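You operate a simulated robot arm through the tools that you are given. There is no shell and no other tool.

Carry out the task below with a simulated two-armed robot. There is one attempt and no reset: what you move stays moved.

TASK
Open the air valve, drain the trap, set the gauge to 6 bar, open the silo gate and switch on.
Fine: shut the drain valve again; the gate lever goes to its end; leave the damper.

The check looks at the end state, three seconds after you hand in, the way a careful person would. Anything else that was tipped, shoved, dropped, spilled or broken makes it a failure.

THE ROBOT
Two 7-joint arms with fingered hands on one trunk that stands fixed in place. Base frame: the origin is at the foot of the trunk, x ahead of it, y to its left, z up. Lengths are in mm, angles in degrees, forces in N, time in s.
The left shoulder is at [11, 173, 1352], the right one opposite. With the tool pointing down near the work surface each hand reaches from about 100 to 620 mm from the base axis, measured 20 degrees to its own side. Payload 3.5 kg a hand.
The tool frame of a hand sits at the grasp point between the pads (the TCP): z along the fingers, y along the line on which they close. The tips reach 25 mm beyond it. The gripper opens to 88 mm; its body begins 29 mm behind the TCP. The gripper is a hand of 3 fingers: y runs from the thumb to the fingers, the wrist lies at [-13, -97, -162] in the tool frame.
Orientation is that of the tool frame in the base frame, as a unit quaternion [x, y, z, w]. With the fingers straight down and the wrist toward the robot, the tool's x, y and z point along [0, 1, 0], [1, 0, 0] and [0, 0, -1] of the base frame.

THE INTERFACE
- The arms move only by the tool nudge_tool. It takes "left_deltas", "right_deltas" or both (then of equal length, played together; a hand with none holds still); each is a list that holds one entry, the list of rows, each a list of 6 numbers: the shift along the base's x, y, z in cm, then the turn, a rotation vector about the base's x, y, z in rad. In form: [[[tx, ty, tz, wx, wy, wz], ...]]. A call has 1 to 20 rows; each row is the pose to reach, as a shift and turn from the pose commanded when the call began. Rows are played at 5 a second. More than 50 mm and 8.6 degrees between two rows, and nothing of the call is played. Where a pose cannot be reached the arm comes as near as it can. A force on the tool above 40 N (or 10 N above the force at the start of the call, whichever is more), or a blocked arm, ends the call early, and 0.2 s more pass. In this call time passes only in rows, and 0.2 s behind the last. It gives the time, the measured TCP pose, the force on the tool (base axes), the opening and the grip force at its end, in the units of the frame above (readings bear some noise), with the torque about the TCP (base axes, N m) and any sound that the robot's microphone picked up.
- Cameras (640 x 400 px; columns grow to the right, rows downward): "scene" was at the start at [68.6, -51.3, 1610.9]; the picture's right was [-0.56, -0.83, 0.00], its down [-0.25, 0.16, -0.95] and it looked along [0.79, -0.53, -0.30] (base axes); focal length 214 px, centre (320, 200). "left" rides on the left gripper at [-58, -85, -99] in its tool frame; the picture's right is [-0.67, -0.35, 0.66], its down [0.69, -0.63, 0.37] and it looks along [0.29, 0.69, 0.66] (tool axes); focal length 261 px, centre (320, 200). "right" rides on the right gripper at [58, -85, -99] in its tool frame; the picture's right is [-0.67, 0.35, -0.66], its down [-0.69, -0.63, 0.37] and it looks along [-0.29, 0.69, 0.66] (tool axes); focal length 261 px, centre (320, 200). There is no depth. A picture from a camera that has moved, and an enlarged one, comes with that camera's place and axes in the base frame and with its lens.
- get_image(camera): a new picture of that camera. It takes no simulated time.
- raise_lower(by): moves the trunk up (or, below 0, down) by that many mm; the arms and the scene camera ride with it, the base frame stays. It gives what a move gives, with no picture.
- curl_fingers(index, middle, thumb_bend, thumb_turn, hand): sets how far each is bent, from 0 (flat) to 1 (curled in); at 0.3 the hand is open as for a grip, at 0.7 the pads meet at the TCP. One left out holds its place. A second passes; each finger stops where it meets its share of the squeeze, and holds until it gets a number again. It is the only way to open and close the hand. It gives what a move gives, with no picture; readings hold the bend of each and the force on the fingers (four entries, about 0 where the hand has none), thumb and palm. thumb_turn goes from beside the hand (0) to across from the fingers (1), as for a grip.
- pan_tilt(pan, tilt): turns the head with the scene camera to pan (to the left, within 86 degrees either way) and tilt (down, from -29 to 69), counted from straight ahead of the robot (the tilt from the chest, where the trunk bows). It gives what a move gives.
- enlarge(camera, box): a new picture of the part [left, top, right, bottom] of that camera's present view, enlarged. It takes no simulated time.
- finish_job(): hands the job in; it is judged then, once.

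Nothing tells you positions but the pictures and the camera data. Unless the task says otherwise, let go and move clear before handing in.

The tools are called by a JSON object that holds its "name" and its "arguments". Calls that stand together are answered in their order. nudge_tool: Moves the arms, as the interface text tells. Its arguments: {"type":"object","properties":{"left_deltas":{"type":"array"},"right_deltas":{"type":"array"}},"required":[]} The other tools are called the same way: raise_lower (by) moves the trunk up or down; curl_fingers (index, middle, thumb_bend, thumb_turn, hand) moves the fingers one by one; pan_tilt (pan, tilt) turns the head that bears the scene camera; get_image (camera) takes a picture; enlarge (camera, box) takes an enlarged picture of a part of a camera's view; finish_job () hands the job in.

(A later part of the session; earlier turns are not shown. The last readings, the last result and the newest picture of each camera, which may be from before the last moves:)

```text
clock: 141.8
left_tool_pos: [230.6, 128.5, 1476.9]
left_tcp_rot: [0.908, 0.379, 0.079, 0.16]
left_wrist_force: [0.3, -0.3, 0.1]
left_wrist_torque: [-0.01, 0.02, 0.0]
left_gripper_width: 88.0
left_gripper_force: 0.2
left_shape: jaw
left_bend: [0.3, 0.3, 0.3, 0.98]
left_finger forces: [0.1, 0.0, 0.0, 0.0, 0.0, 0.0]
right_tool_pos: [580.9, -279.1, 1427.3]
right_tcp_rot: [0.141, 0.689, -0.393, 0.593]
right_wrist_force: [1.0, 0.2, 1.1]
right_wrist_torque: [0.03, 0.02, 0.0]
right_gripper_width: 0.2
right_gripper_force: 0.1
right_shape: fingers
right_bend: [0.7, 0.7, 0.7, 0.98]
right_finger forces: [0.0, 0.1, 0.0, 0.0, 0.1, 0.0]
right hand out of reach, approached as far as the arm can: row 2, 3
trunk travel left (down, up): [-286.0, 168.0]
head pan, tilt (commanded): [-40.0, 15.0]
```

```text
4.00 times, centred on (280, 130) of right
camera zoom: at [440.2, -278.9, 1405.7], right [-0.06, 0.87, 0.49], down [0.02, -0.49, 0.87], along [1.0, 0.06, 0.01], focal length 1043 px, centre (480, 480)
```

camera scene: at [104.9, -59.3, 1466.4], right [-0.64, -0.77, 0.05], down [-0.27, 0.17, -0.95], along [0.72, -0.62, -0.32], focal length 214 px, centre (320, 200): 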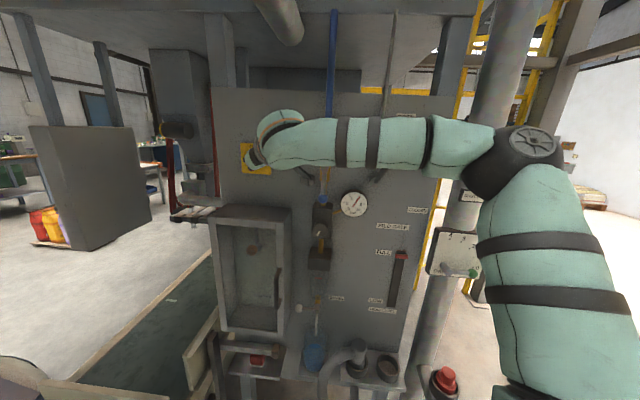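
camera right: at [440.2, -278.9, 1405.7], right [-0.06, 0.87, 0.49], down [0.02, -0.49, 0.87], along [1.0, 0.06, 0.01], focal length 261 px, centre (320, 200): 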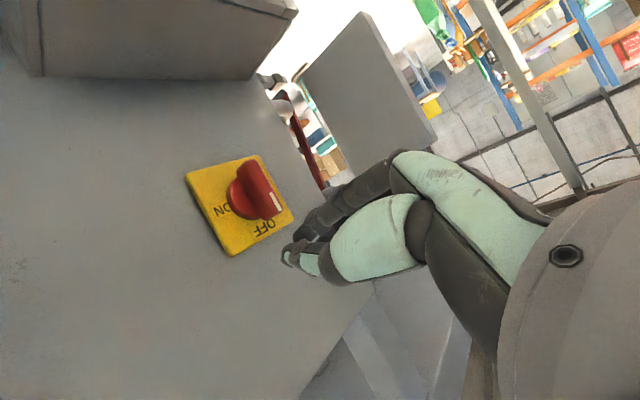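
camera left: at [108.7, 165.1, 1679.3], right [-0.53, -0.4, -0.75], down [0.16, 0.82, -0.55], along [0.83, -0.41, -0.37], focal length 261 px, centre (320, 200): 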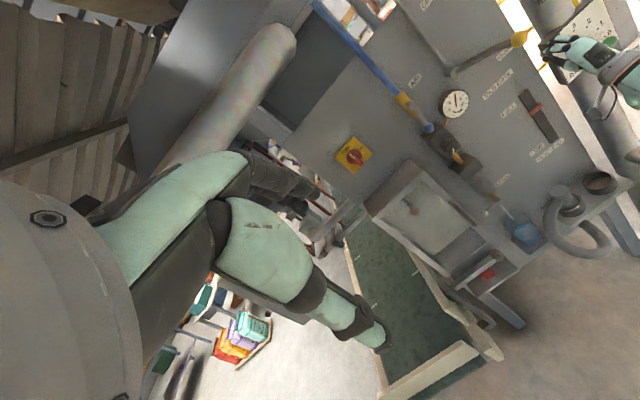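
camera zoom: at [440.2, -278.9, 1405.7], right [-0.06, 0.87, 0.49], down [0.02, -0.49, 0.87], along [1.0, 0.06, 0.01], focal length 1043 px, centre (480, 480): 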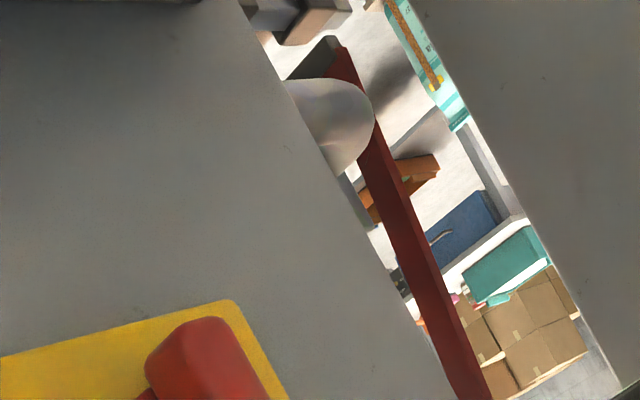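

The hand is near the edge of its reach in this roll. I'll roll to the exact fingers-left pose, which brings the wrist in line with the arm, and move to a standoff in front of and left of the handle.

{"name": "nudge_tool", "arguments": {"right_deltas": [[[0, 0, -0.5, 0.09, -0.09, 0], [0, 0, -1.0, 0.18, -0.18, 0], [0.5, 0.3, -1.5, 0.27, -0.27, 0], [2.0, 1.2, -2.0, 0.27, -0.27, 0], [3.5, 2.1, -2.5, 0.27, -0.27, 0], [5.0, 3.0, -2.7, 0.27, -0.27, 0]]]}}

{"name": "get_image", "arguments": {"camera": "right"}}

{"name": "get_image", "arguments": {"camera": "scene"}}

```text
clock: 143.2
left_tool_pos: [231.9, 129.1, 1476.6]
left_tcp_rot: [0.908, 0.379, 0.079, 0.159]
left_wrist_force: [-0.4, 0.5, 0.2]
left_wrist_torque: [-0.02, -0.02, -0.01]
left_gripper_width: 87.8
left_gripper_force: 0.0
left_shape: jaw
left_bend: [0.3, 0.3, 0.3, 0.98]
left_finger forces: [0.0, 0.0, 0.0, 0.0, 0.0, 0.1]
right_tool_pos: [608.8, -268.3, 1397.3]
right_tcp_rot: [0.271, 0.651, -0.273, 0.655]
right_wrist_force: [-0.1, -0.2, -0.4]
right_wrist_torque: [0.0, -0.02, -0.03]
right_gripper_width: 0.0
right_gripper_force: 0.1
right_shape: fingers
right_bend: [0.7, 0.7, 0.7, 0.98]
right_finger forces: [0.1, 0.0, 0.0, 0.0, 0.0, 0.0]
right hand out of reach, approached as far as the arm can: row 5, 6
trunk travel left (down, up): [-286.0, 168.0]
head pan, tilt (commanded): [-40.0, 15.0]
```

```text
taken
camera right: at [480.5, -257.3, 1339.5], right [-0.22, 0.71, 0.66], down [-0.19, -0.7, 0.69], along [0.96, 0.02, 0.29], focal length 261 px, centre (320, 200)
```

right: 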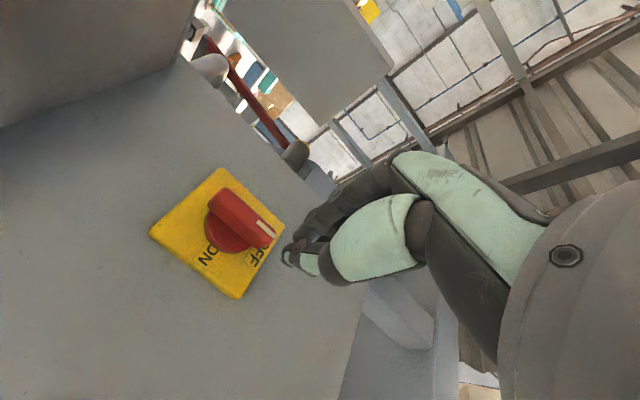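

```text
taken
camera scene: at [103.6, -59.6, 1466.5], right [-0.64, -0.77, 0.05], down [-0.27, 0.17, -0.95], along [0.72, -0.62, -0.31], focal length 214 px, centre (320, 200)
```

scene: 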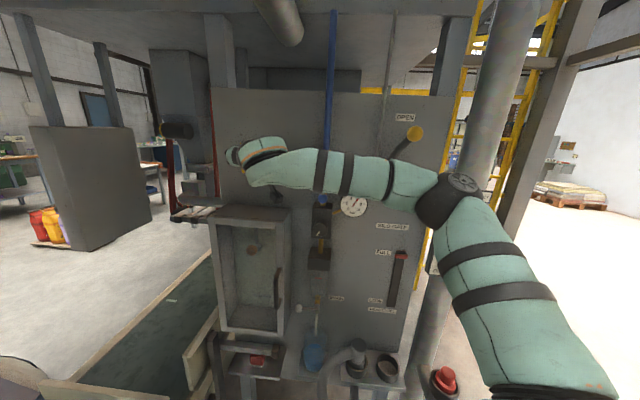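

A joint limit stops me here with the high elbow. A pose rolled halfway (fingers up-left) with the elbow low should extend further, so I'll go back to neutral and come in that way.

{"name": "nudge_tool", "arguments": {"right_deltas": [[[-1.8, -0.6, 0.5, 0.114, 0.0472, -0.0472], [-3.6, -1.4, 1.0, 0.228, 0.0945, -0.0945], [-5.4, -2.2, 1.5, 0.3421, 0.1417, -0.1417], [-7.2, -3.1, 2.0, 0.4561, 0.1889, -0.1889], [-9.0, -4.0, 2.5, 0.5701, 0.2362, -0.2362], [-10.8, -4.8, 3.0, 0.6841, 0.2834, -0.2834], [-12.6, -5.7, 3.5, 0.7982, 0.3306, -0.3306], [-14.4, -6.6, 4.0, 0.9122, 0.3778, -0.3778], [-16.2, -7.4, 4.5, 1.0262, 0.4251, -0.4251], [-18.0, -8.3, 5.0, 1.1402, 0.4723, -0.4723], [-19.8, -9.1, 5.4, 1.2543, 0.5195, -0.5195], [-21.6, -9.9, 5.8, 1.3683, 0.5668, -0.5668], [-23.4, -10.7, 6.3, 1.4823, 0.614, -0.614]]]}}

{"name": "get_image", "arguments": {"camera": "scene"}}

```text
clock: 146.0
left_tool_pos: [231.6, 127.9, 1477.3]
left_tcp_rot: [0.909, 0.378, 0.079, 0.16]
left_wrist_force: [0.0, 0.2, 0.1]
left_wrist_torque: [0.02, -0.01, 0.03]
left_gripper_width: 87.9
left_gripper_force: 0.0
left_shape: jaw
left_bend: [0.3, 0.3, 0.3, 0.98]
left_finger forces: [0.0, 0.0, 0.0, 0.0, 0.0, 0.1]
right_tool_pos: [375.6, -376.7, 1461.3]
right_tcp_rot: [0.707, 0.707, -0.004, 0.001]
right_wrist_force: [-0.2, 1.1, -1.0]
right_wrist_torque: [0.0, 0.02, 0.01]
right_gripper_width: 0.2
right_gripper_force: 0.1
right_shape: fingers
right_bend: [0.7, 0.7, 0.7, 0.98]
right_finger forces: [0.1, 0.0, 0.0, 0.0, 0.0, 0.0]
trunk travel left (down, up): [-286.0, 168.0]
head pan, tilt (commanded): [-40.0, 15.0]
```

```text
taken
camera scene: at [103.0, -60.1, 1466.5], right [-0.64, -0.77, 0.05], down [-0.27, 0.17, -0.95], along [0.72, -0.62, -0.31], focal length 214 px, centre (320, 200)
```

scene: 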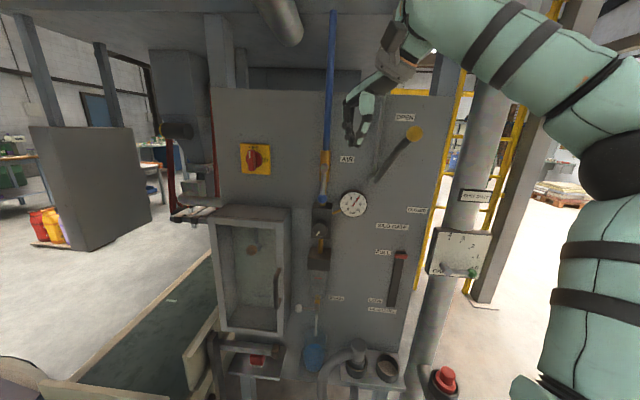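

{"name": "nudge_tool", "arguments": {"right_deltas": [[[0.3, -0.2, -2.5, -0.0926, -0.0926, 0], [0.6, -0.4, -5.0, -0.1851, -0.1851, 0], [1.0, -0.6, -7.5, -0.2777, -0.2777, 0], [1.4, -0.8, -10.0, -0.3702, -0.3702, 0], [1.9, -1.0, -12.5, -0.4628, -0.4628, 0], [2.4, -1.2, -15.0, -0.5553, -0.5553, 0], [3.0, -1.4, -17.5, -0.6479, -0.6479, 0], [3.6, -1.6, -20.0, -0.7404, -0.7404, 0], [4.2, -1.8, -22.5, -0.833, -0.833, 0], [4.8, -2.0, -25.0, -0.9255, -0.9255, 0], [5.4, -2.2, -27.5, -1.0181, -1.0181, 0], [6.0, -2.4, -30.0, -1.1107, -1.1107, 0]]]}}

{"name": "get_image", "arguments": {"camera": "scene"}}

{"name": "get_image", "arguments": {"camera": "right"}}

```text
clock: 148.6
left_tool_pos: [234.3, 128.6, 1476.1]
left_tcp_rot: [0.909, 0.378, 0.077, 0.159]
left_wrist_force: [0.5, -0.8, 0.1]
left_wrist_torque: [0.02, 0.02, 0.04]
left_gripper_width: 88.0
left_gripper_force: 0.1
left_shape: jaw
left_bend: [0.3, 0.3, 0.3, 0.98]
left_finger forces: [0.0, 0.0, 0.0, 0.0, 0.0, 0.0]
right_tool_pos: [436.9, -399.7, 1160.6]
right_tcp_rot: [0.501, 0.497, -0.003, 0.709]
right_wrist_force: [0.2, 0.4, 0.2]
right_wrist_torque: [0.01, -0.01, -0.03]
right_gripper_width: 0.1
right_gripper_force: 0.1
right_shape: fingers
right_bend: [0.7, 0.7, 0.7, 0.98]
right_finger forces: [0.0, 0.0, 0.0, 0.1, 0.0, 0.0]
right hand out of reach, approached as far as the arm can: row 8, 9
trunk travel left (down, up): [-286.0, 168.0]
head pan, tilt (commanded): [-40.0, 15.0]
```

```text
taken
camera scene: at [105.3, -59.9, 1466.3], right [-0.64, -0.77, 0.05], down [-0.27, 0.17, -0.95], along [0.72, -0.62, -0.32], focal length 214 px, centre (320, 200)
```

scene: 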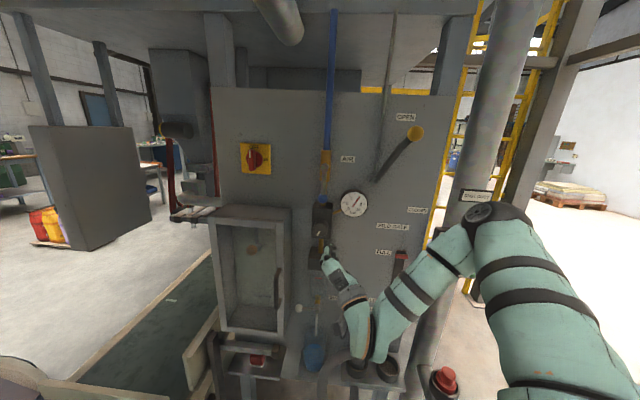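

```text
taken
camera right: at [354.5, -342.0, 1060.4], right [-0.63, 0.31, 0.72], down [-0.41, -0.91, 0.04], along [0.67, -0.27, 0.7], focal length 261 px, centre (320, 200)
```

right: 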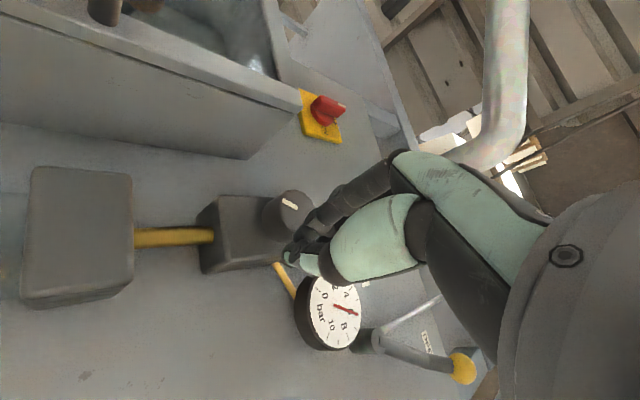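

This half-rolled pose (fingers up-left) is reached exactly. I'll extend from here up and left toward the switch at a safe standoff.

{"name": "nudge_tool", "arguments": {"right_deltas": [[[1.5, 1.4, 2.1, 0, 0, 0], [3.0, 2.8, 4.2, 0, 0, 0], [4.5, 4.2, 6.3, 0, 0, 0], [6.0, 5.5, 8.4, 0, 0, 0], [7.5, 6.9, 10.5, 0, 0, 0], [9.0, 8.3, 12.6, 0, 0, 0], [10.5, 9.7, 14.7, 0, 0, 0], [12.0, 11.1, 16.8, 0, 0, 0], [13.5, 12.5, 18.9, 0, 0, 0], [15.0, 13.9, 21.0, 0, 0, 0], [16.4, 15.2, 23.0, 0, 0, 0]]]}}

{"name": "get_image", "arguments": {"camera": "scene"}}

{"name": "get_image", "arguments": {"camera": "right"}}

```text
clock: 151.0
left_tool_pos: [230.4, 129.4, 1477.1]
left_tcp_rot: [0.908, 0.378, 0.079, 0.16]
left_wrist_force: [0.0, -0.8, 0.4]
left_wrist_torque: [-0.01, -0.01, 0.01]
left_gripper_width: 87.9
left_gripper_force: 0.1
left_shape: jaw
left_bend: [0.3, 0.3, 0.3, 0.98]
left_finger forces: [0.0, 0.0, 0.0, 0.0, 0.0, 0.0]
right_tool_pos: [580.4, -264.7, 1393.3]
right_tcp_rot: [0.501, 0.498, -0.004, 0.708]
right_wrist_force: [0.2, -0.1, 0.0]
right_wrist_torque: [-0.02, -0.01, -0.01]
right_gripper_width: 0.1
right_gripper_force: 0.0
right_shape: fingers
right_bend: [0.7, 0.7, 0.7, 0.98]
right_finger forces: [0.0, 0.0, 0.0, 0.0, 0.0, 0.1]
right hand out of reach, approached as far as the arm can: row 10, 11
trunk travel left (down, up): [-286.0, 168.0]
head pan, tilt (commanded): [-40.0, 15.0]
```

```text
taken
camera scene: at [102.4, -58.9, 1466.7], right [-0.64, -0.77, 0.05], down [-0.27, 0.17, -0.95], along [0.72, -0.62, -0.31], focal length 214 px, centre (320, 200)
```

scene: 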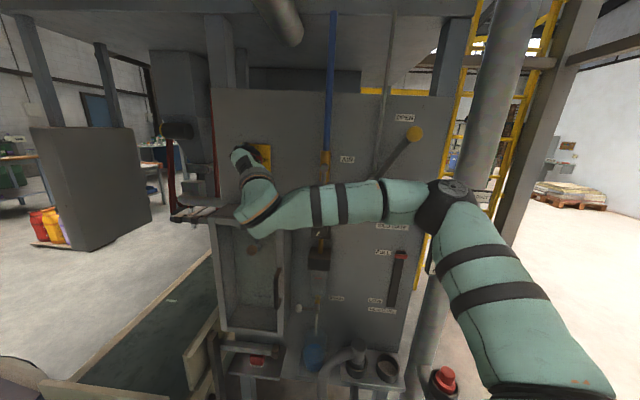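

```text
taken
camera right: at [499.3, -207.6, 1292.1], right [-0.62, 0.31, 0.72], down [-0.41, -0.91, 0.04], along [0.67, -0.27, 0.69], focal length 261 px, centre (320, 200)
```

right: 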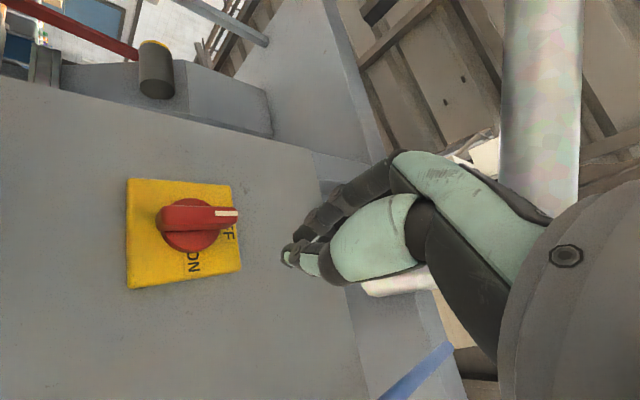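

Something limits me at h≈223 here too. I'll try a roll in between (about 20°), which should ease both wrist limits, and keep extending.

{"name": "nudge_tool", "arguments": {"right_deltas": [[[0, 0, 0, -0.095, 0.095, 0], [0, 0, 0, -0.19, 0.19, 0], [0, 0, 0, -0.285, 0.285, 0], [1.5, 0.6, 0, -0.285, 0.285, 0], [3.0, 1.2, 0, -0.285, 0.285, 0], [4.5, 1.8, 0, -0.285, 0.285, 0], [6.0, 2.4, 0, -0.285, 0.285, 0]]]}}

{"name": "get_image", "arguments": {"camera": "scene"}}

```text
clock: 152.6
left_tool_pos: [231.8, 128.7, 1476.0]
left_tcp_rot: [0.908, 0.379, 0.078, 0.16]
left_wrist_force: [0.2, -0.8, 0.4]
left_wrist_torque: [0.01, 0.0, -0.01]
left_gripper_width: 87.9
left_gripper_force: 0.0
left_shape: jaw
left_bend: [0.3, 0.3, 0.3, 0.98]
left_finger forces: [0.1, 0.1, 0.0, 0.0, 0.1, 0.0]
right_tool_pos: [607.7, -262.4, 1389.8]
right_tcp_rot: [0.39, 0.586, -0.144, 0.695]
right_wrist_force: [-0.2, -0.3, 0.4]
right_wrist_torque: [0.0, -0.03, 0.03]
right_gripper_width: 0.0
right_gripper_force: 0.2
right_shape: fingers
right_bend: [0.7, 0.7, 0.7, 0.98]
right_finger forces: [0.1, 0.0, 0.0, 0.0, 0.0, 0.0]
right hand out of reach, approached as far as the arm can: row 5, 6, 7
trunk travel left (down, up): [-286.0, 168.0]
head pan, tilt (commanded): [-40.0, 15.0]
```

```text
taken
camera scene: at [103.9, -59.3, 1466.5], right [-0.64, -0.77, 0.05], down [-0.27, 0.17, -0.95], along [0.72, -0.62, -0.31], focal length 214 px, centre (320, 200)
```

scene: 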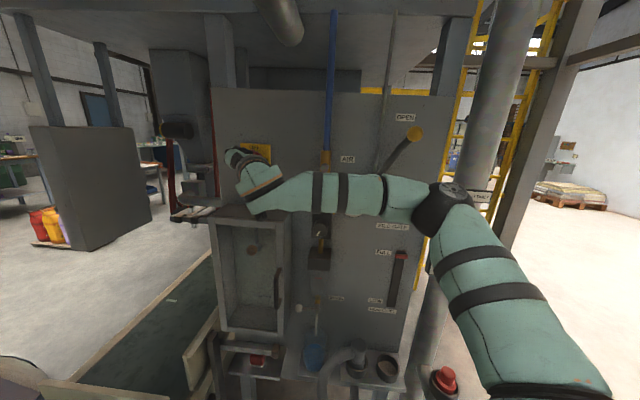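

{"name": "nudge_tool", "arguments": {"right_deltas": [[[1.0, -1.0, 0, 0, 0, 0], [2.0, -2.0, 0, 0, 0, 0], [3.0, -3.0, 0, 0, 0, 0]]]}}

{"name": "get_image", "arguments": {"camera": "right"}}

```text
clock: 153.4
left_tool_pos: [231.5, 128.6, 1476.1]
left_tcp_rot: [0.909, 0.378, 0.079, 0.158]
left_wrist_force: [0.9, 0.7, 0.2]
left_wrist_torque: [-0.01, 0.02, -0.02]
left_gripper_width: 88.0
left_gripper_force: 0.0
left_shape: jaw
left_bend: [0.3, 0.3, 0.3, 0.98]
left_finger forces: [0.1, 0.0, 0.0, 0.1, 0.0, 0.1]
right_tool_pos: [635.3, -295.2, 1389.0]
right_tcp_rot: [0.39, 0.587, -0.144, 0.695]
right_wrist_force: [-0.4, 0.1, 0.2]
right_wrist_torque: [0.01, 0.01, -0.01]
right_gripper_width: 0.0
right_gripper_force: 0.0
right_shape: fingers
right_bend: [0.7, 0.7, 0.7, 0.98]
right_finger forces: [0.0, 0.0, 0.0, 0.0, 0.0, 0.0]
right hand out of reach, approached as far as the arm can: row 3
trunk travel left (down, up): [-286.0, 168.0]
head pan, tilt (commanded): [-40.0, 15.0]
```

```text
taken
camera right: at [525.7, -264.9, 1304.7], right [-0.41, 0.52, 0.75], down [-0.34, -0.85, 0.4], along [0.84, -0.09, 0.53], focal length 261 px, centre (320, 200)
```

right: 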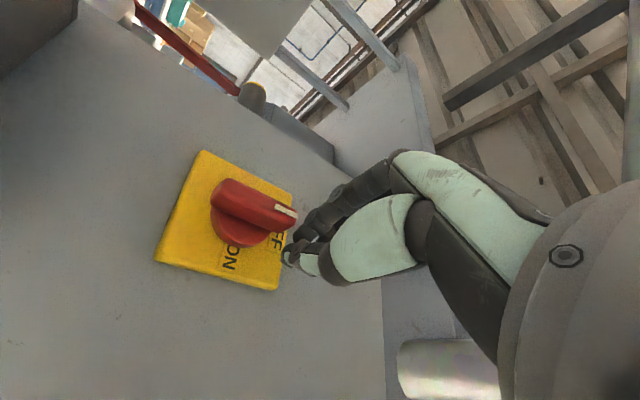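

{"name": "get_image", "arguments": {"camera": "scene"}}

{"name": "get_image", "arguments": {"camera": "left"}}

```text
taken
camera scene: at [103.7, -59.6, 1466.5], right [-0.64, -0.77, 0.05], down [-0.27, 0.17, -0.95], along [0.72, -0.62, -0.31], focal length 214 px, centre (320, 200)
```

scene: 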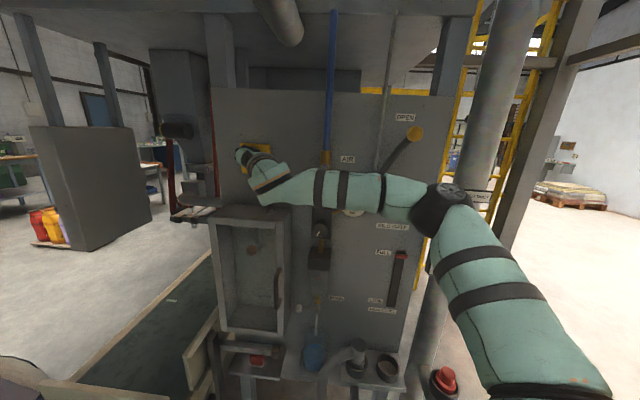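

```text
taken
camera left: at [108.6, 166.4, 1539.1], right [-0.53, -0.4, -0.75], down [0.16, 0.82, -0.55], along [0.83, -0.41, -0.37], focal length 261 px, centre (320, 200)
```

left: 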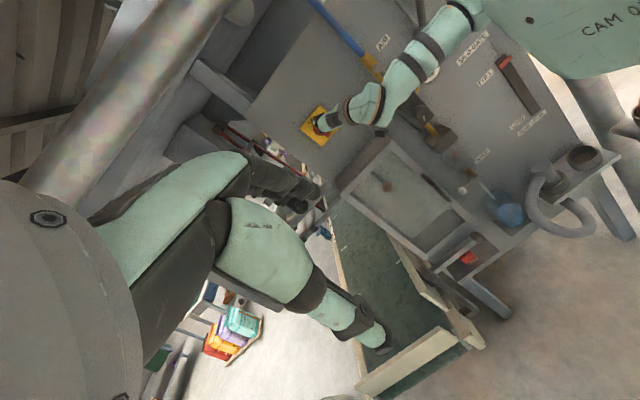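

All these rolls run out because the elbow is above the arm line. I'll go through neutral and the right-side pose, which puts the elbow below, and then extend left from there.

{"name": "nudge_tool", "arguments": {"right_deltas": [[[-2.2, 0.6, 0.6, 0.1105, 0.0726, -0.0259], [-4.4, 0.8, 1.2, 0.221, 0.1452, -0.0518], [-6.5, 0.4, 1.8, 0.3315, 0.2178, -0.0778], [-8.7, -0.5, 2.4, 0.442, 0.2903, -0.1037], [-10.8, -1.5, 3.0, 0.5525, 0.3629, -0.1296], [-13.0, -2.5, 3.6, 0.663, 0.4355, -0.1555], [-15.2, -3.5, 4.2, 0.7735, 0.5081, -0.1814], [-17.3, -4.5, 4.8, 0.884, 0.5807, -0.2073], [-19.5, -5.5, 5.4, 0.9945, 0.6533, -0.2333], [-21.7, -6.5, 6.0, 1.105, 0.7258, -0.2592], [-23.8, -7.3, 6.6, 1.2155, 0.7984, -0.2851], [-26.0, -8.1, 7.2, 1.326, 0.871, -0.311]]]}}

{"name": "raise_lower", "arguments": {"by": 140}}

{"name": "get_image", "arguments": {"camera": "scene"}}

```text
clock: 156.0
left_tool_pos: [230.8, 128.6, 1477.2]
left_tcp_rot: [0.908, 0.379, 0.079, 0.159]
left_wrist_force: [0.3, -0.1, -0.1]
left_wrist_torque: [0.0, 0.01, 0.0]
left_gripper_width: 88.1
left_gripper_force: 0.2
left_shape: jaw
left_bend: [0.3, 0.3, 0.3, 0.98]
left_finger forces: [0.1, 0.1, 0.0, 0.1, 0.0, 0.0]
right_tool_pos: [375.3, -377.2, 1461.5]
right_tcp_rot: [0.707, 0.707, 0.001, 0.0]
right_wrist_force: [0.1, -0.1, 0.3]
right_wrist_torque: [-0.02, -0.03, 0.0]
right_gripper_width: 0.0
right_gripper_force: 0.1
right_shape: fingers
right_bend: [0.7, 0.7, 0.7, 0.98]
right_finger forces: [0.0, 0.0, 0.1, 0.1, 0.0, 0.0]
trunk travel left (down, up): [-286.0, 168.0]
head pan, tilt (commanded): [-40.0, 15.0]
```

```text
clock: 157.6
left_tool_pos: [231.2, 129.3, 1617.0]
left_tcp_rot: [0.909, 0.378, 0.079, 0.159]
left_wrist_force: [0.5, 0.1, -0.1]
left_wrist_torque: [0.02, 0.01, -0.03]
left_gripper_width: 87.8
left_gripper_force: 0.1
left_shape: jaw
left_bend: [0.3, 0.3, 0.3, 0.98]
left_finger forces: [0.0, 0.0, 0.0, 0.0, 0.0, 0.0]
right_tool_pos: [374.7, -376.1, 1601.3]
right_tcp_rot: [0.707, 0.707, 0.0, 0.0]
right_wrist_force: [-0.1, 0.3, 0.3]
right_wrist_torque: [0.0, -0.03, -0.02]
right_gripper_width: 0.1
right_gripper_force: 0.0
right_shape: fingers
right_bend: [0.7, 0.7, 0.7, 0.98]
right_finger forces: [0.0, 0.1, 0.0, 0.0, 0.1, 0.0]
trunk travel left (down, up): [-426.0, 28.0]
head pan, tilt (commanded): [-40.0, 15.0]
```

```text
taken
camera scene: at [62.3, -59.3, 1616.1], right [-0.64, -0.77, 0.0], down [-0.2, 0.17, -0.97], along [0.74, -0.62, -0.26], focal length 214 px, centre (320, 200)
```

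scene: 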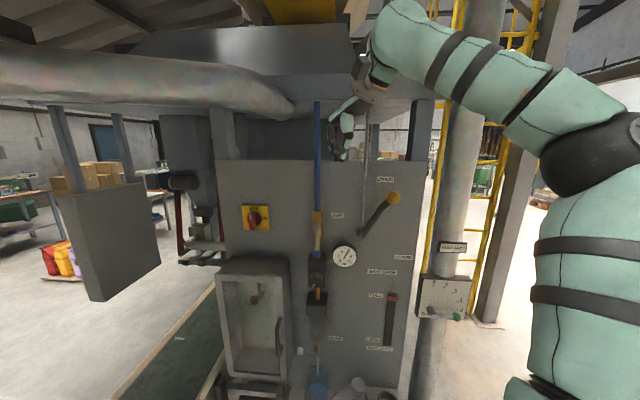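

{"name": "nudge_tool", "arguments": {"right_deltas": [[[-1.2, 0, 0, 0, 0, 0], [-2.4, 0, 0, 0, 0, 0], [-3.5, 0.1, 0, 0, 0, 0]]]}}

{"name": "nudge_tool", "arguments": {"right_deltas": [[[-0.6, -1.2, -2.6, -0.0472, -0.114, -0.0472], [-1.2, -2.4, -5.2, -0.0945, -0.228, -0.0945], [-1.8, -3.6, -7.8, -0.1417, -0.3421, -0.1417], [-2.4, -4.8, -10.5, -0.1889, -0.4561, -0.1889], [-3.0, -6.0, -13.1, -0.2362, -0.5701, -0.2362], [-3.6, -7.2, -15.7, -0.2834, -0.6841, -0.2834], [-4.2, -8.3, -18.3, -0.3306, -0.7982, -0.3306], [-4.8, -9.5, -20.9, -0.3778, -0.9122, -0.3778], [-5.4, -10.7, -23.5, -0.4251, -1.0262, -0.4251], [-6.0, -11.9, -26.2, -0.4723, -1.1402, -0.4723], [-6.6, -13.1, -28.8, -0.5195, -1.2543, -0.5195], [-7.2, -14.3, -31.4, -0.5668, -1.3683, -0.5668], [-7.8, -15.5, -34.0, -0.614, -1.4823, -0.614]]]}}

{"name": "get_image", "arguments": {"camera": "scene"}}

```text
clock: 158.4
left_tool_pos: [230.1, 129.8, 1616.6]
left_tcp_rot: [0.908, 0.379, 0.079, 0.159]
left_wrist_force: [0.7, -0.4, 0.0]
left_wrist_torque: [-0.01, -0.02, 0.0]
left_gripper_width: 88.0
left_gripper_force: 0.0
left_shape: jaw
left_bend: [0.3, 0.3, 0.3, 0.98]
left_finger forces: [0.1, 0.0, 0.0, 0.1, 0.0, 0.1]
right_tool_pos: [339.4, -375.7, 1601.6]
right_tcp_rot: [0.707, 0.707, -0.001, -0.001]
right_wrist_force: [0.7, 0.7, 0.1]
right_wrist_torque: [0.0, 0.01, 0.04]
right_gripper_width: 0.0
right_gripper_force: 0.1
right_shape: fingers
right_bend: [0.7, 0.7, 0.7, 0.98]
right_finger forces: [0.1, 0.0, 0.0, 0.0, 0.1, 0.0]
trunk travel left (down, up): [-426.0, 28.0]
head pan, tilt (commanded): [-40.0, 15.0]
```

```text
clock: 161.2
left_tool_pos: [232.3, 128.5, 1615.8]
left_tcp_rot: [0.908, 0.379, 0.078, 0.16]
left_wrist_force: [0.5, -0.2, 0.2]
left_wrist_torque: [-0.02, 0.02, 0.01]
left_gripper_width: 88.0
left_gripper_force: 0.0
left_shape: jaw
left_bend: [0.3, 0.3, 0.3, 0.98]
left_finger forces: [0.0, 0.0, 0.0, 0.1, 0.0, 0.1]
right_tool_pos: [263.6, -530.0, 1259.8]
right_tcp_rot: [0.654, 0.27, 0.27, 0.653]
right_wrist_force: [-1.3, 0.0, 0.2]
right_wrist_torque: [0.0, 0.0, -0.03]
right_gripper_width: 0.1
right_gripper_force: 0.0
right_shape: fingers
right_bend: [0.7, 0.7, 0.7, 0.98]
right_finger forces: [0.1, 0.0, 0.0, 0.0, 0.0, 0.0]
right hand out of reach, approached as far as the arm can: row 7, 8, 9, 10
trunk travel left (down, up): [-426.0, 28.0]
head pan, tilt (commanded): [-40.0, 15.0]
```

```text
taken
camera scene: at [62.8, -59.7, 1615.8], right [-0.64, -0.77, 0.0], down [-0.2, 0.17, -0.97], along [0.74, -0.62, -0.26], focal length 214 px, centre (320, 200)
```

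scene: 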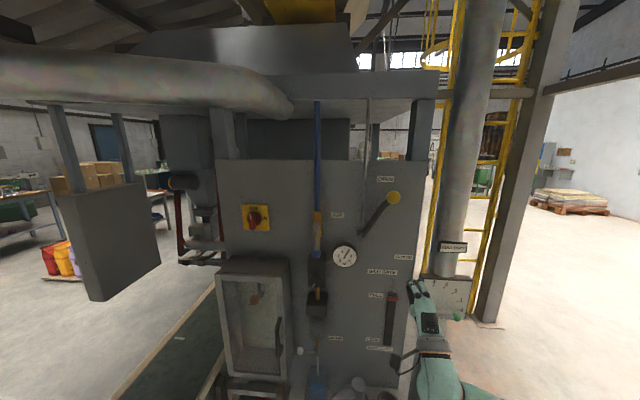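

The elbow is below now. I'll move left in steps while rolling gradually from fingers-up to fingers-up-left.

{"name": "nudge_tool", "arguments": {"right_deltas": [[[1.9, 1.6, 0.9, -0.035, 0.035, 0], [3.9, 3.1, 1.7, -0.07, 0.07, 0], [5.8, 4.7, 2.6, -0.106, 0.106, 0], [7.8, 6.3, 3.4, -0.141, 0.141, 0], [9.7, 7.9, 4.3, -0.176, 0.176, 0], [11.7, 9.4, 5.1, -0.212, 0.212, 0], [13.6, 11.0, 6.0, -0.247, 0.247, 0]]]}}

{"name": "get_image", "arguments": {"camera": "scene"}}

{"name": "get_image", "arguments": {"camera": "left"}}

```text
clock: 162.8
left_tool_pos: [233.4, 129.5, 1616.5]
left_tcp_rot: [0.908, 0.379, 0.078, 0.159]
left_wrist_force: [0.3, -0.5, 0.7]
left_wrist_torque: [0.05, 0.0, 0.02]
left_gripper_width: 87.9
left_gripper_force: 0.0
left_shape: jaw
left_bend: [0.3, 0.3, 0.3, 0.98]
left_finger forces: [0.1, 0.0, 0.0, 0.0, 0.1, 0.0]
right_tool_pos: [399.5, -417.7, 1320.8]
right_tcp_rot: [0.596, 0.381, 0.152, 0.69]
right_wrist_force: [0.4, 0.1, 0.2]
right_wrist_torque: [0.04, -0.01, -0.02]
right_gripper_width: 0.0
right_gripper_force: 0.1
right_shape: fingers
right_bend: [0.7, 0.7, 0.7, 0.98]
right_finger forces: [0.0, 0.0, 0.1, 0.1, 0.0, 0.0]
trunk travel left (down, up): [-426.0, 28.0]
head pan, tilt (commanded): [-40.0, 15.0]
```

```text
taken
camera scene: at [63.3, -58.6, 1615.8], right [-0.64, -0.77, 0.0], down [-0.2, 0.17, -0.97], along [0.74, -0.62, -0.26], focal length 214 px, centre (320, 200)
```

scene: 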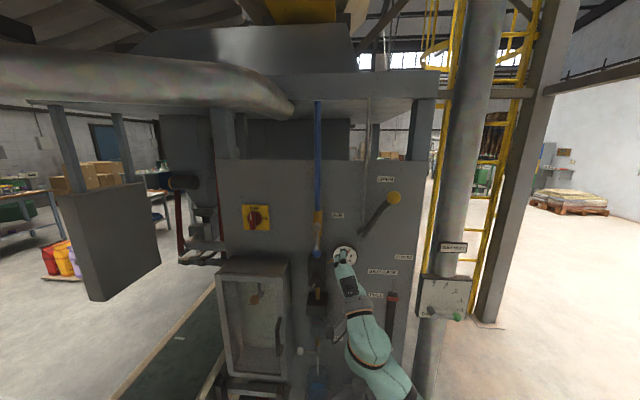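

```text
taken
camera left: at [109.4, 167.4, 1679.0], right [-0.53, -0.4, -0.75], down [0.16, 0.82, -0.55], along [0.83, -0.41, -0.37], focal length 261 px, centre (320, 200)
```

left: 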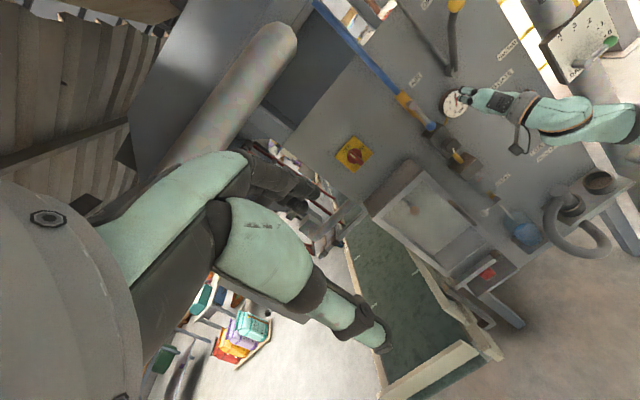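

{"name": "nudge_tool", "arguments": {"right_deltas": [[[1.7, 1.5, 0.8, -0.051, 0.051, 0], [3.4, 2.9, 1.6, -0.103, 0.103, 0], [5.0, 4.4, 2.5, -0.154, 0.154, 0], [6.7, 5.9, 3.3, -0.205, 0.205, 0], [8.4, 7.3, 4.1, -0.257, 0.257, 0], [10.0, 8.8, 4.9, -0.308, 0.308, 0]]]}}

{"name": "get_image", "arguments": {"camera": "scene"}}

```text
clock: 164.2
left_tool_pos: [233.0, 130.6, 1615.9]
left_tcp_rot: [0.908, 0.379, 0.078, 0.159]
left_wrist_force: [-0.2, 0.1, -0.7]
left_wrist_torque: [0.01, 0.05, 0.02]
left_gripper_width: 87.9
left_gripper_force: 0.0
left_shape: jaw
left_bend: [0.3, 0.3, 0.3, 0.98]
left_finger forces: [0.1, 0.0, 0.0, 0.0, 0.0, 0.0]
right_tool_pos: [499.1, -330.2, 1371.2]
right_tcp_rot: [0.5, 0.5, 0.0, 0.707]
right_wrist_force: [-0.9, -0.3, -0.4]
right_wrist_torque: [0.04, -0.02, 0.03]
right_gripper_width: 0.1
right_gripper_force: 0.1
right_shape: fingers
right_bend: [0.7, 0.7, 0.7, 0.98]
right_finger forces: [0.1, 0.0, 0.0, 0.0, 0.1, 0.0]
trunk travel left (down, up): [-426.0, 28.0]
head pan, tilt (commanded): [-40.0, 15.0]
```

```text
taken
camera scene: at [63.1, -58.8, 1615.8], right [-0.64, -0.77, 0.0], down [-0.2, 0.17, -0.97], along [0.74, -0.62, -0.26], focal length 214 px, centre (320, 200)
```

scene: 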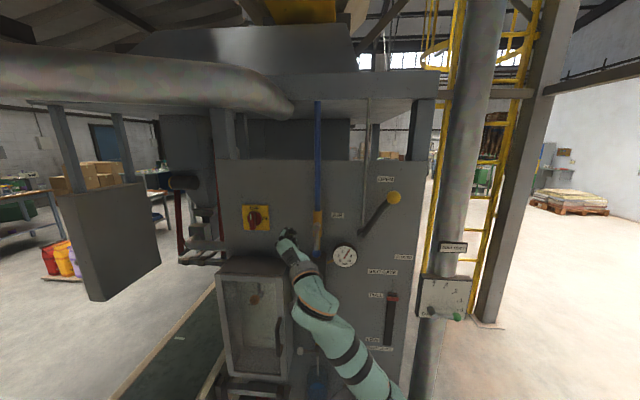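

The low-elbow posture reaches exactly and has plenty of extension left. I'll continue to a standoff just left of the switch handle.

{"name": "nudge_tool", "arguments": {"right_deltas": [[[2.3, 1.4, 0.4, 0, 0, 0], [4.6, 2.9, 0.7, 0, 0, 0], [6.9, 4.3, 1.0, 0, 0, 0], [9.3, 5.7, 1.4, 0, 0, 0], [11.6, 7.2, 1.7, 0, 0, 0], [13.9, 8.6, 2.1, 0, 0, 0], [16.2, 10.0, 2.4, 0, 0, 0]]]}}

{"name": "get_image", "arguments": {"camera": "scene"}}

{"name": "get_image", "arguments": {"camera": "right"}}

{"name": "enlarge", "arguments": {"camera": "left", "box": [280, 90, 440, 190]}}

```text
clock: 165.8
left_tool_pos: [232.6, 130.5, 1616.6]
left_tcp_rot: [0.908, 0.378, 0.079, 0.16]
left_wrist_force: [-0.1, 0.0, -0.4]
left_wrist_torque: [0.0, 0.02, -0.02]
left_gripper_width: 87.8
left_gripper_force: 0.0
left_shape: jaw
left_bend: [0.3, 0.3, 0.3, 0.98]
left_finger forces: [0.1, 0.0, 0.1, 0.0, 0.0, 0.0]
right_tool_pos: [661.6, -231.6, 1394.9]
right_tcp_rot: [0.5, 0.501, 0.0, 0.707]
right_wrist_force: [0.0, -0.4, -0.3]
right_wrist_torque: [0.01, 0.02, 0.0]
right_gripper_width: 0.1
right_gripper_force: 0.0
right_shape: fingers
right_bend: [0.7, 0.7, 0.7, 0.98]
right_finger forces: [0.0, 0.0, 0.0, 0.1, 0.0, 0.0]
trunk travel left (down, up): [-426.0, 28.0]
head pan, tilt (commanded): [-40.0, 15.0]
```

```text
taken
camera scene: at [63.0, -58.4, 1615.9], right [-0.64, -0.77, 0.0], down [-0.2, 0.17, -0.97], along [0.74, -0.62, -0.26], focal length 214 px, centre (320, 200)
```

scene: 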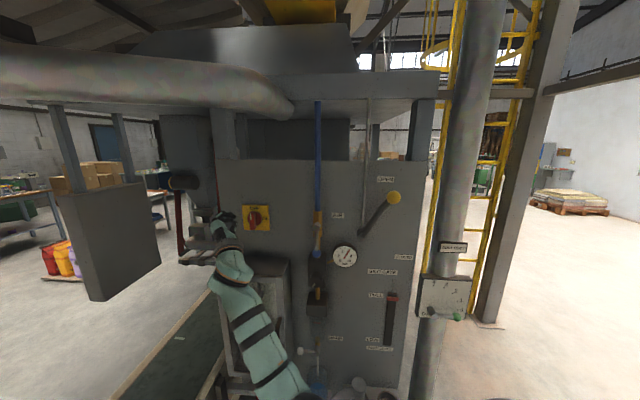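

```text
taken
camera right: at [577.4, -174.0, 1294.7], right [-0.62, 0.3, 0.72], down [-0.4, -0.92, 0.04], along [0.67, -0.26, 0.69], focal length 261 px, centre (320, 200)
```

right: 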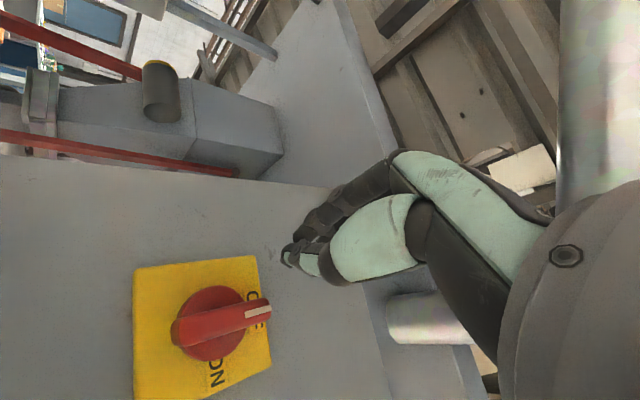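

```text
4.00 times, centred on (360, 140) of left
camera zoom: at [109.0, 167.7, 1679.0], right [-0.53, -0.4, -0.75], down [0.16, 0.82, -0.55], along [0.83, -0.41, -0.37], focal length 1043 px, centre (160, 440)
```

zoom: 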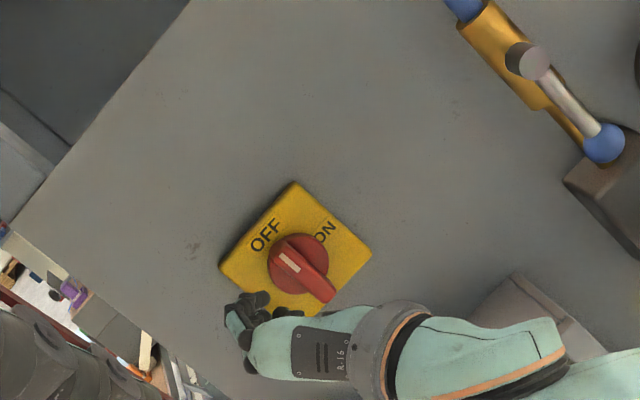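

Reached with room to spare. The handle bar is centred at h≈275, z≈1369 and spans z 1339–1399, with its front at depth ~698. I'll go in to the left of its top end.

{"name": "nudge_tool", "arguments": {"right_deltas": [[[1.5, -1.2, -0.1, 0, 0, 0], [3.0, -2.5, -0.2, 0, 0, 0], [4.4, -3.85, -0.3, 0, 0, 0]]]}}

{"name": "get_image", "arguments": {"camera": "right"}}

{"name": "enlarge", "arguments": {"camera": "left", "box": [300, 110, 420, 185]}}

{"name": "enlarge", "arguments": {"camera": "scene", "box": [190, 170, 310, 245]}}

```text
clock: 166.6
left_tool_pos: [232.9, 129.9, 1616.4]
left_tcp_rot: [0.908, 0.379, 0.078, 0.16]
left_wrist_force: [0.4, -0.2, 0.4]
left_wrist_torque: [-0.02, 0.0, 0.0]
left_gripper_width: 87.7
left_gripper_force: 0.0
left_shape: jaw
left_bend: [0.3, 0.3, 0.3, 0.98]
left_finger forces: [0.0, 0.0, 0.0, 0.1, 0.0, 0.0]
right_tool_pos: [704.8, -270.3, 1390.0]
right_tcp_rot: [0.501, 0.499, 0.0, 0.707]
right_wrist_force: [0.4, 0.1, 0.1]
right_wrist_torque: [-0.02, -0.03, -0.02]
right_gripper_width: 0.0
right_gripper_force: 0.0
right_shape: fingers
right_bend: [0.7, 0.7, 0.7, 0.98]
right_finger forces: [0.1, 0.0, 0.0, 0.1, 0.0, 0.0]
trunk travel left (down, up): [-426.0, 28.0]
head pan, tilt (commanded): [-40.0, 15.0]
```

```text
taken
camera right: at [621.0, -213.5, 1291.0], right [-0.62, 0.3, 0.72], down [-0.4, -0.92, 0.04], along [0.67, -0.26, 0.69], focal length 261 px, centre (320, 200)
```

right: 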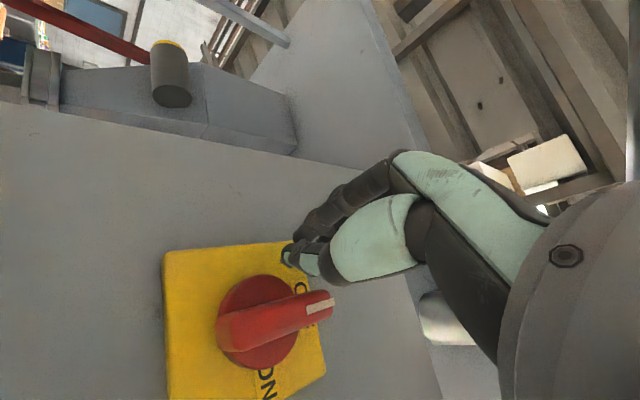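

```text
5.33 times, centred on (360, 148) of left
camera zoom: at [108.8, 166.5, 1679.1], right [-0.53, -0.4, -0.75], down [0.16, 0.82, -0.55], along [0.83, -0.41, -0.37], focal length 1390 px, centre (107, 480)
```

zoom: 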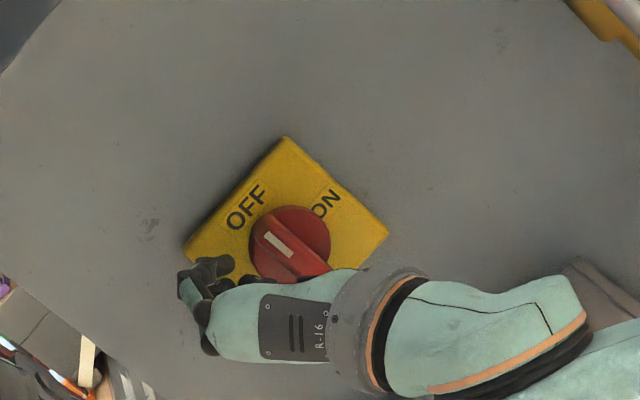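

```text
5.33 times, centred on (250, 208) of scene
camera zoom: at [62.8, -59.5, 1615.8], right [-0.64, -0.77, 0.0], down [-0.2, 0.17, -0.97], along [0.74, -0.62, -0.26], focal length 1144 px, centre (693, 160)
```

zoom: 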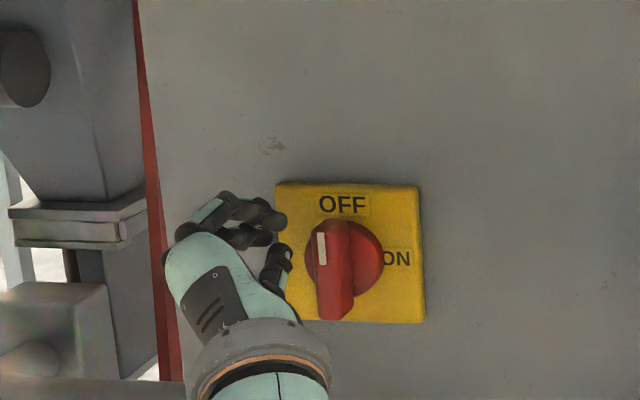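

The fingertips are just left of the handle's top end. Now I sweep right along the handle's clockwise arc.

{"name": "nudge_tool", "arguments": {"right_deltas": [[[-0.4, -0.4, 0.1, 0, 0, 0], [-0.75, -0.75, 0.2, 0, 0, 0], [-1.2, -1.2, 0.5, 0, 0, 0], [-1.77, -1.77, 0.8, 0, 0, 0]]]}}

{"name": "get_image", "arguments": {"camera": "right"}}

{"name": "enlarge", "arguments": {"camera": "scene", "box": [190, 170, 310, 245]}}

```text
clock: 167.6
left_tool_pos: [234.3, 132.0, 1615.5]
left_tcp_rot: [0.909, 0.378, 0.076, 0.16]
left_wrist_force: [0.5, 0.1, -0.6]
left_wrist_torque: [-0.02, 0.01, 0.01]
left_gripper_width: 87.9
left_gripper_force: 0.0
left_shape: jaw
left_bend: [0.3, 0.3, 0.3, 0.98]
left_finger forces: [0.0, 0.1, 0.1, 0.0, 0.0, 0.0]
right_tool_pos: [688.5, -284.0, 1397.3]
right_tcp_rot: [0.499, 0.501, -0.001, 0.707]
right_wrist_force: [3.9, 6.1, -2.1]
right_wrist_torque: [0.09, -0.03, 0.07]
right_gripper_width: 0.0
right_gripper_force: 4.1
right_shape: fingers
right_bend: [0.7, 0.7, 0.72, 0.95]
right_finger forces: [0.1, 0.0, 0.0, 0.1, 7.4, 0.0]
trunk travel left (down, up): [-426.0, 28.0]
head pan, tilt (commanded): [-40.0, 15.0]
```

```text
taken
camera right: at [605.0, -227.3, 1298.7], right [-0.62, 0.3, 0.72], down [-0.4, -0.92, 0.04], along [0.67, -0.26, 0.69], focal length 261 px, centre (320, 200)
```

right: 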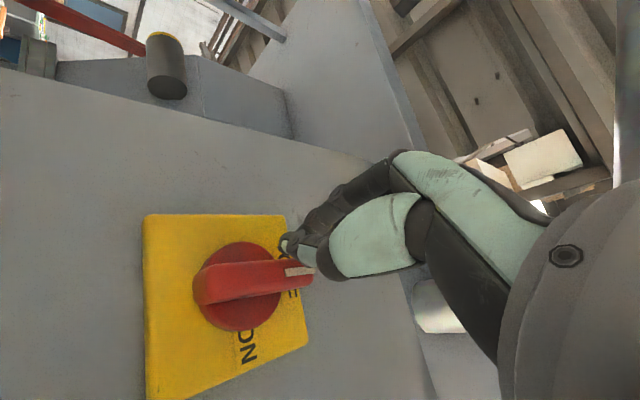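

```text
5.33 times, centred on (250, 208) of scene
camera zoom: at [64.9, -56.4, 1615.8], right [-0.64, -0.77, 0.0], down [-0.2, 0.16, -0.97], along [0.74, -0.62, -0.26], focal length 1144 px, centre (693, 160)
```

zoom: 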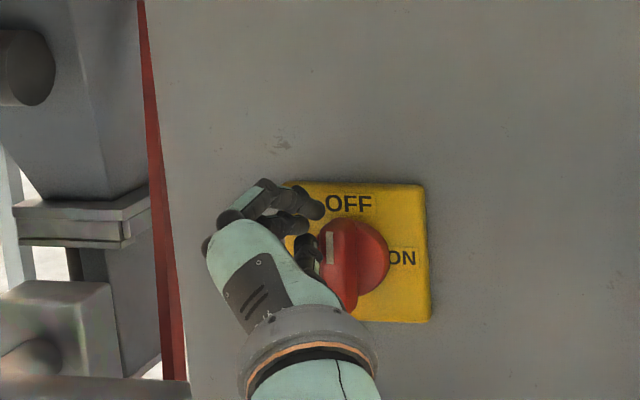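

The handle is beginning to turn at about 7 N. Continuing the sweep.

{"name": "nudge_tool", "arguments": {"right_deltas": [[[-0.4, -0.4, 0.1, 0, 0, 0], [-0.8, -0.8, 0.1, 0, 0, 0], [-1.2, -1.2, 0, 0, 0, 0]]]}}

{"name": "get_image", "arguments": {"camera": "right"}}

{"name": "enlarge", "arguments": {"camera": "scene", "box": [190, 170, 310, 245]}}

```text
clock: 168.4
left_tool_pos: [231.3, 128.9, 1616.6]
left_tcp_rot: [0.908, 0.379, 0.078, 0.159]
left_wrist_force: [0.2, -0.6, -0.2]
left_wrist_torque: [-0.01, 0.02, 0.02]
left_gripper_width: 87.9
left_gripper_force: 0.0
left_shape: jaw
left_bend: [0.3, 0.3, 0.3, 0.98]
left_finger forces: [0.1, 0.0, 0.1, 0.0, 0.0, 0.1]
right_tool_pos: [673.4, -300.9, 1399.3]
right_tcp_rot: [0.501, 0.5, -0.001, 0.706]
right_wrist_force: [-0.7, 0.6, -0.2]
right_wrist_torque: [-0.02, -0.01, 0.02]
right_gripper_width: 0.0
right_gripper_force: 0.1
right_shape: fingers
right_bend: [0.7, 0.7, 0.7, 0.97]
right_finger forces: [0.0, 0.0, 0.0, 0.0, 0.1, 0.1]
trunk travel left (down, up): [-426.0, 28.0]
head pan, tilt (commanded): [-40.0, 15.0]
```

```text
taken
camera right: at [591.0, -242.9, 1299.3], right [-0.62, 0.3, 0.72], down [-0.4, -0.92, 0.04], along [0.67, -0.26, 0.69], focal length 261 px, centre (320, 200)
```

right: 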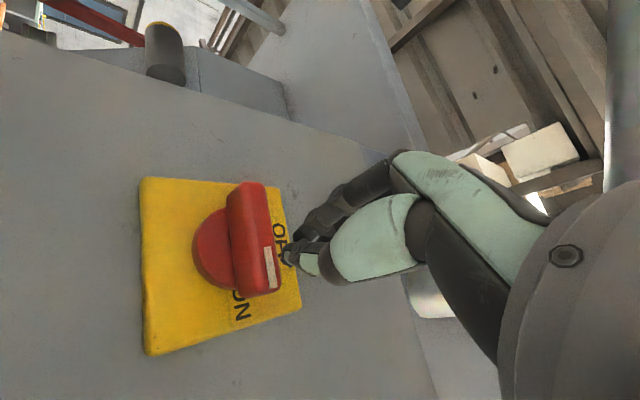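

```text
5.33 times, centred on (250, 208) of scene
camera zoom: at [62.5, -59.2, 1615.8], right [-0.64, -0.77, 0.0], down [-0.2, 0.17, -0.97], along [0.74, -0.62, -0.26], focal length 1144 px, centre (693, 160)
```

zoom: 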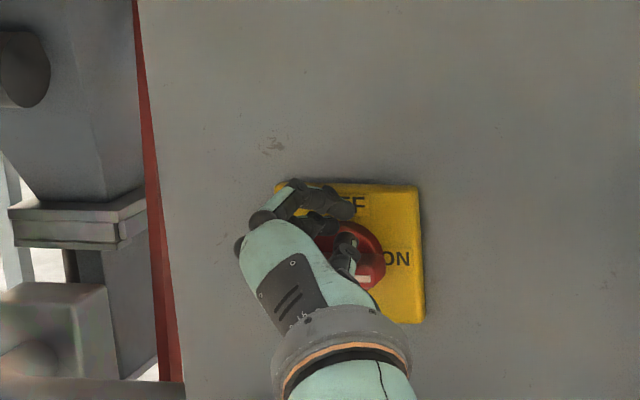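

The handle has snapped over to the horizontal, with its mark now pointing to ON. I'll back straight out and inspect.

{"name": "nudge_tool", "arguments": {"right_deltas": [[[-1.4, 1.4, 0.3, 0, 0, 0], [-2.8, 2.8, 0.5, 0, 0, 0], [-4.2, 4.2, 0.5, 0, 0, 0], [-6.0, 5.0, 0.5, 0, 0, 0], [-8.0, 4.5, 0.3, 0, 0, 0], [-10.0, 3.5, 0, 0, 0, 0]]]}}

{"name": "get_image", "arguments": {"camera": "scene"}}

{"name": "enlarge", "arguments": {"camera": "scene", "box": [190, 170, 310, 245]}}

{"name": "get_image", "arguments": {"camera": "right"}}

{"name": "get_image", "arguments": {"camera": "left"}}

```text
clock: 169.8
left_tool_pos: [230.2, 127.6, 1616.8]
left_tcp_rot: [0.908, 0.379, 0.079, 0.159]
left_wrist_force: [0.2, -1.4, -0.2]
left_wrist_torque: [0.02, -0.02, 0.03]
left_gripper_width: 87.8
left_gripper_force: 0.0
left_shape: jaw
left_bend: [0.3, 0.3, 0.3, 0.98]
left_finger forces: [0.0, 0.2, 0.0, 0.0, 0.0, 0.0]
right_tool_pos: [571.6, -266.5, 1398.9]
right_tcp_rot: [0.501, 0.5, 0.0, 0.707]
right_wrist_force: [-0.5, 0.2, -0.1]
right_wrist_torque: [-0.01, 0.01, 0.0]
right_gripper_width: 0.0
right_gripper_force: 0.1
right_shape: fingers
right_bend: [0.7, 0.7, 0.7, 0.97]
right_finger forces: [0.0, 0.0, 0.0, 0.1, 0.0, 0.0]
trunk travel left (down, up): [-426.0, 28.0]
head pan, tilt (commanded): [-40.0, 15.0]
```

```text
taken
camera scene: at [61.7, -60.1, 1615.8], right [-0.64, -0.77, 0.0], down [-0.2, 0.17, -0.97], along [0.74, -0.62, -0.26], focal length 214 px, centre (320, 200)
```

scene: 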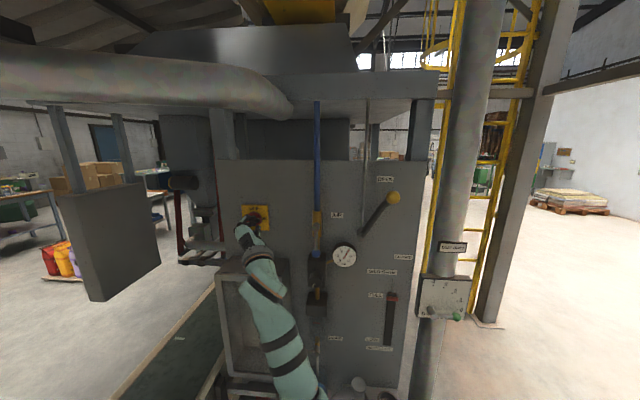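

```text
5.33 times, centred on (250, 208) of scene
camera zoom: at [61.7, -60.1, 1615.8], right [-0.64, -0.77, 0.0], down [-0.2, 0.17, -0.97], along [0.74, -0.62, -0.26], focal length 1144 px, centre (693, 160)
```

zoom: 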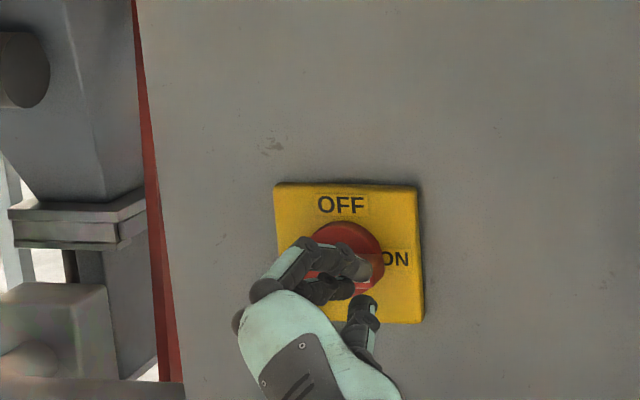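

```text
taken
camera right: at [489.9, -208.3, 1299.6], right [-0.62, 0.3, 0.72], down [-0.4, -0.92, 0.04], along [0.67, -0.26, 0.69], focal length 261 px, centre (320, 200)
```

right: 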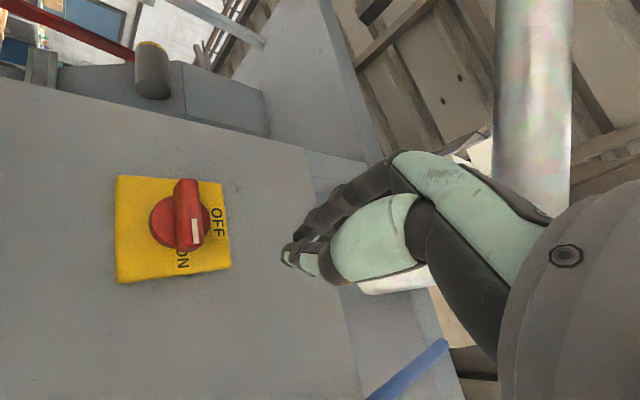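

```text
taken
camera left: at [107.6, 165.9, 1679.2], right [-0.53, -0.4, -0.75], down [0.16, 0.82, -0.55], along [0.83, -0.41, -0.37], focal length 261 px, centre (320, 200)
```

left: 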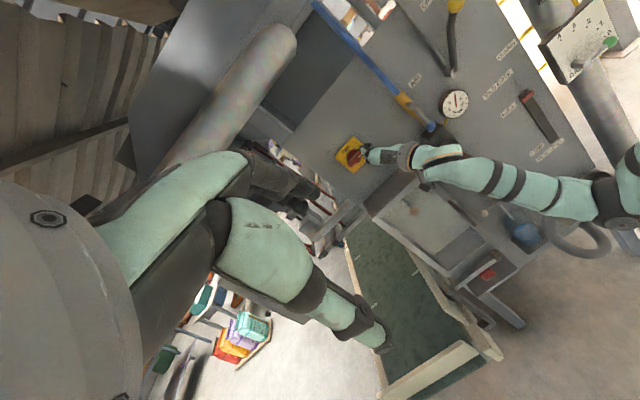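

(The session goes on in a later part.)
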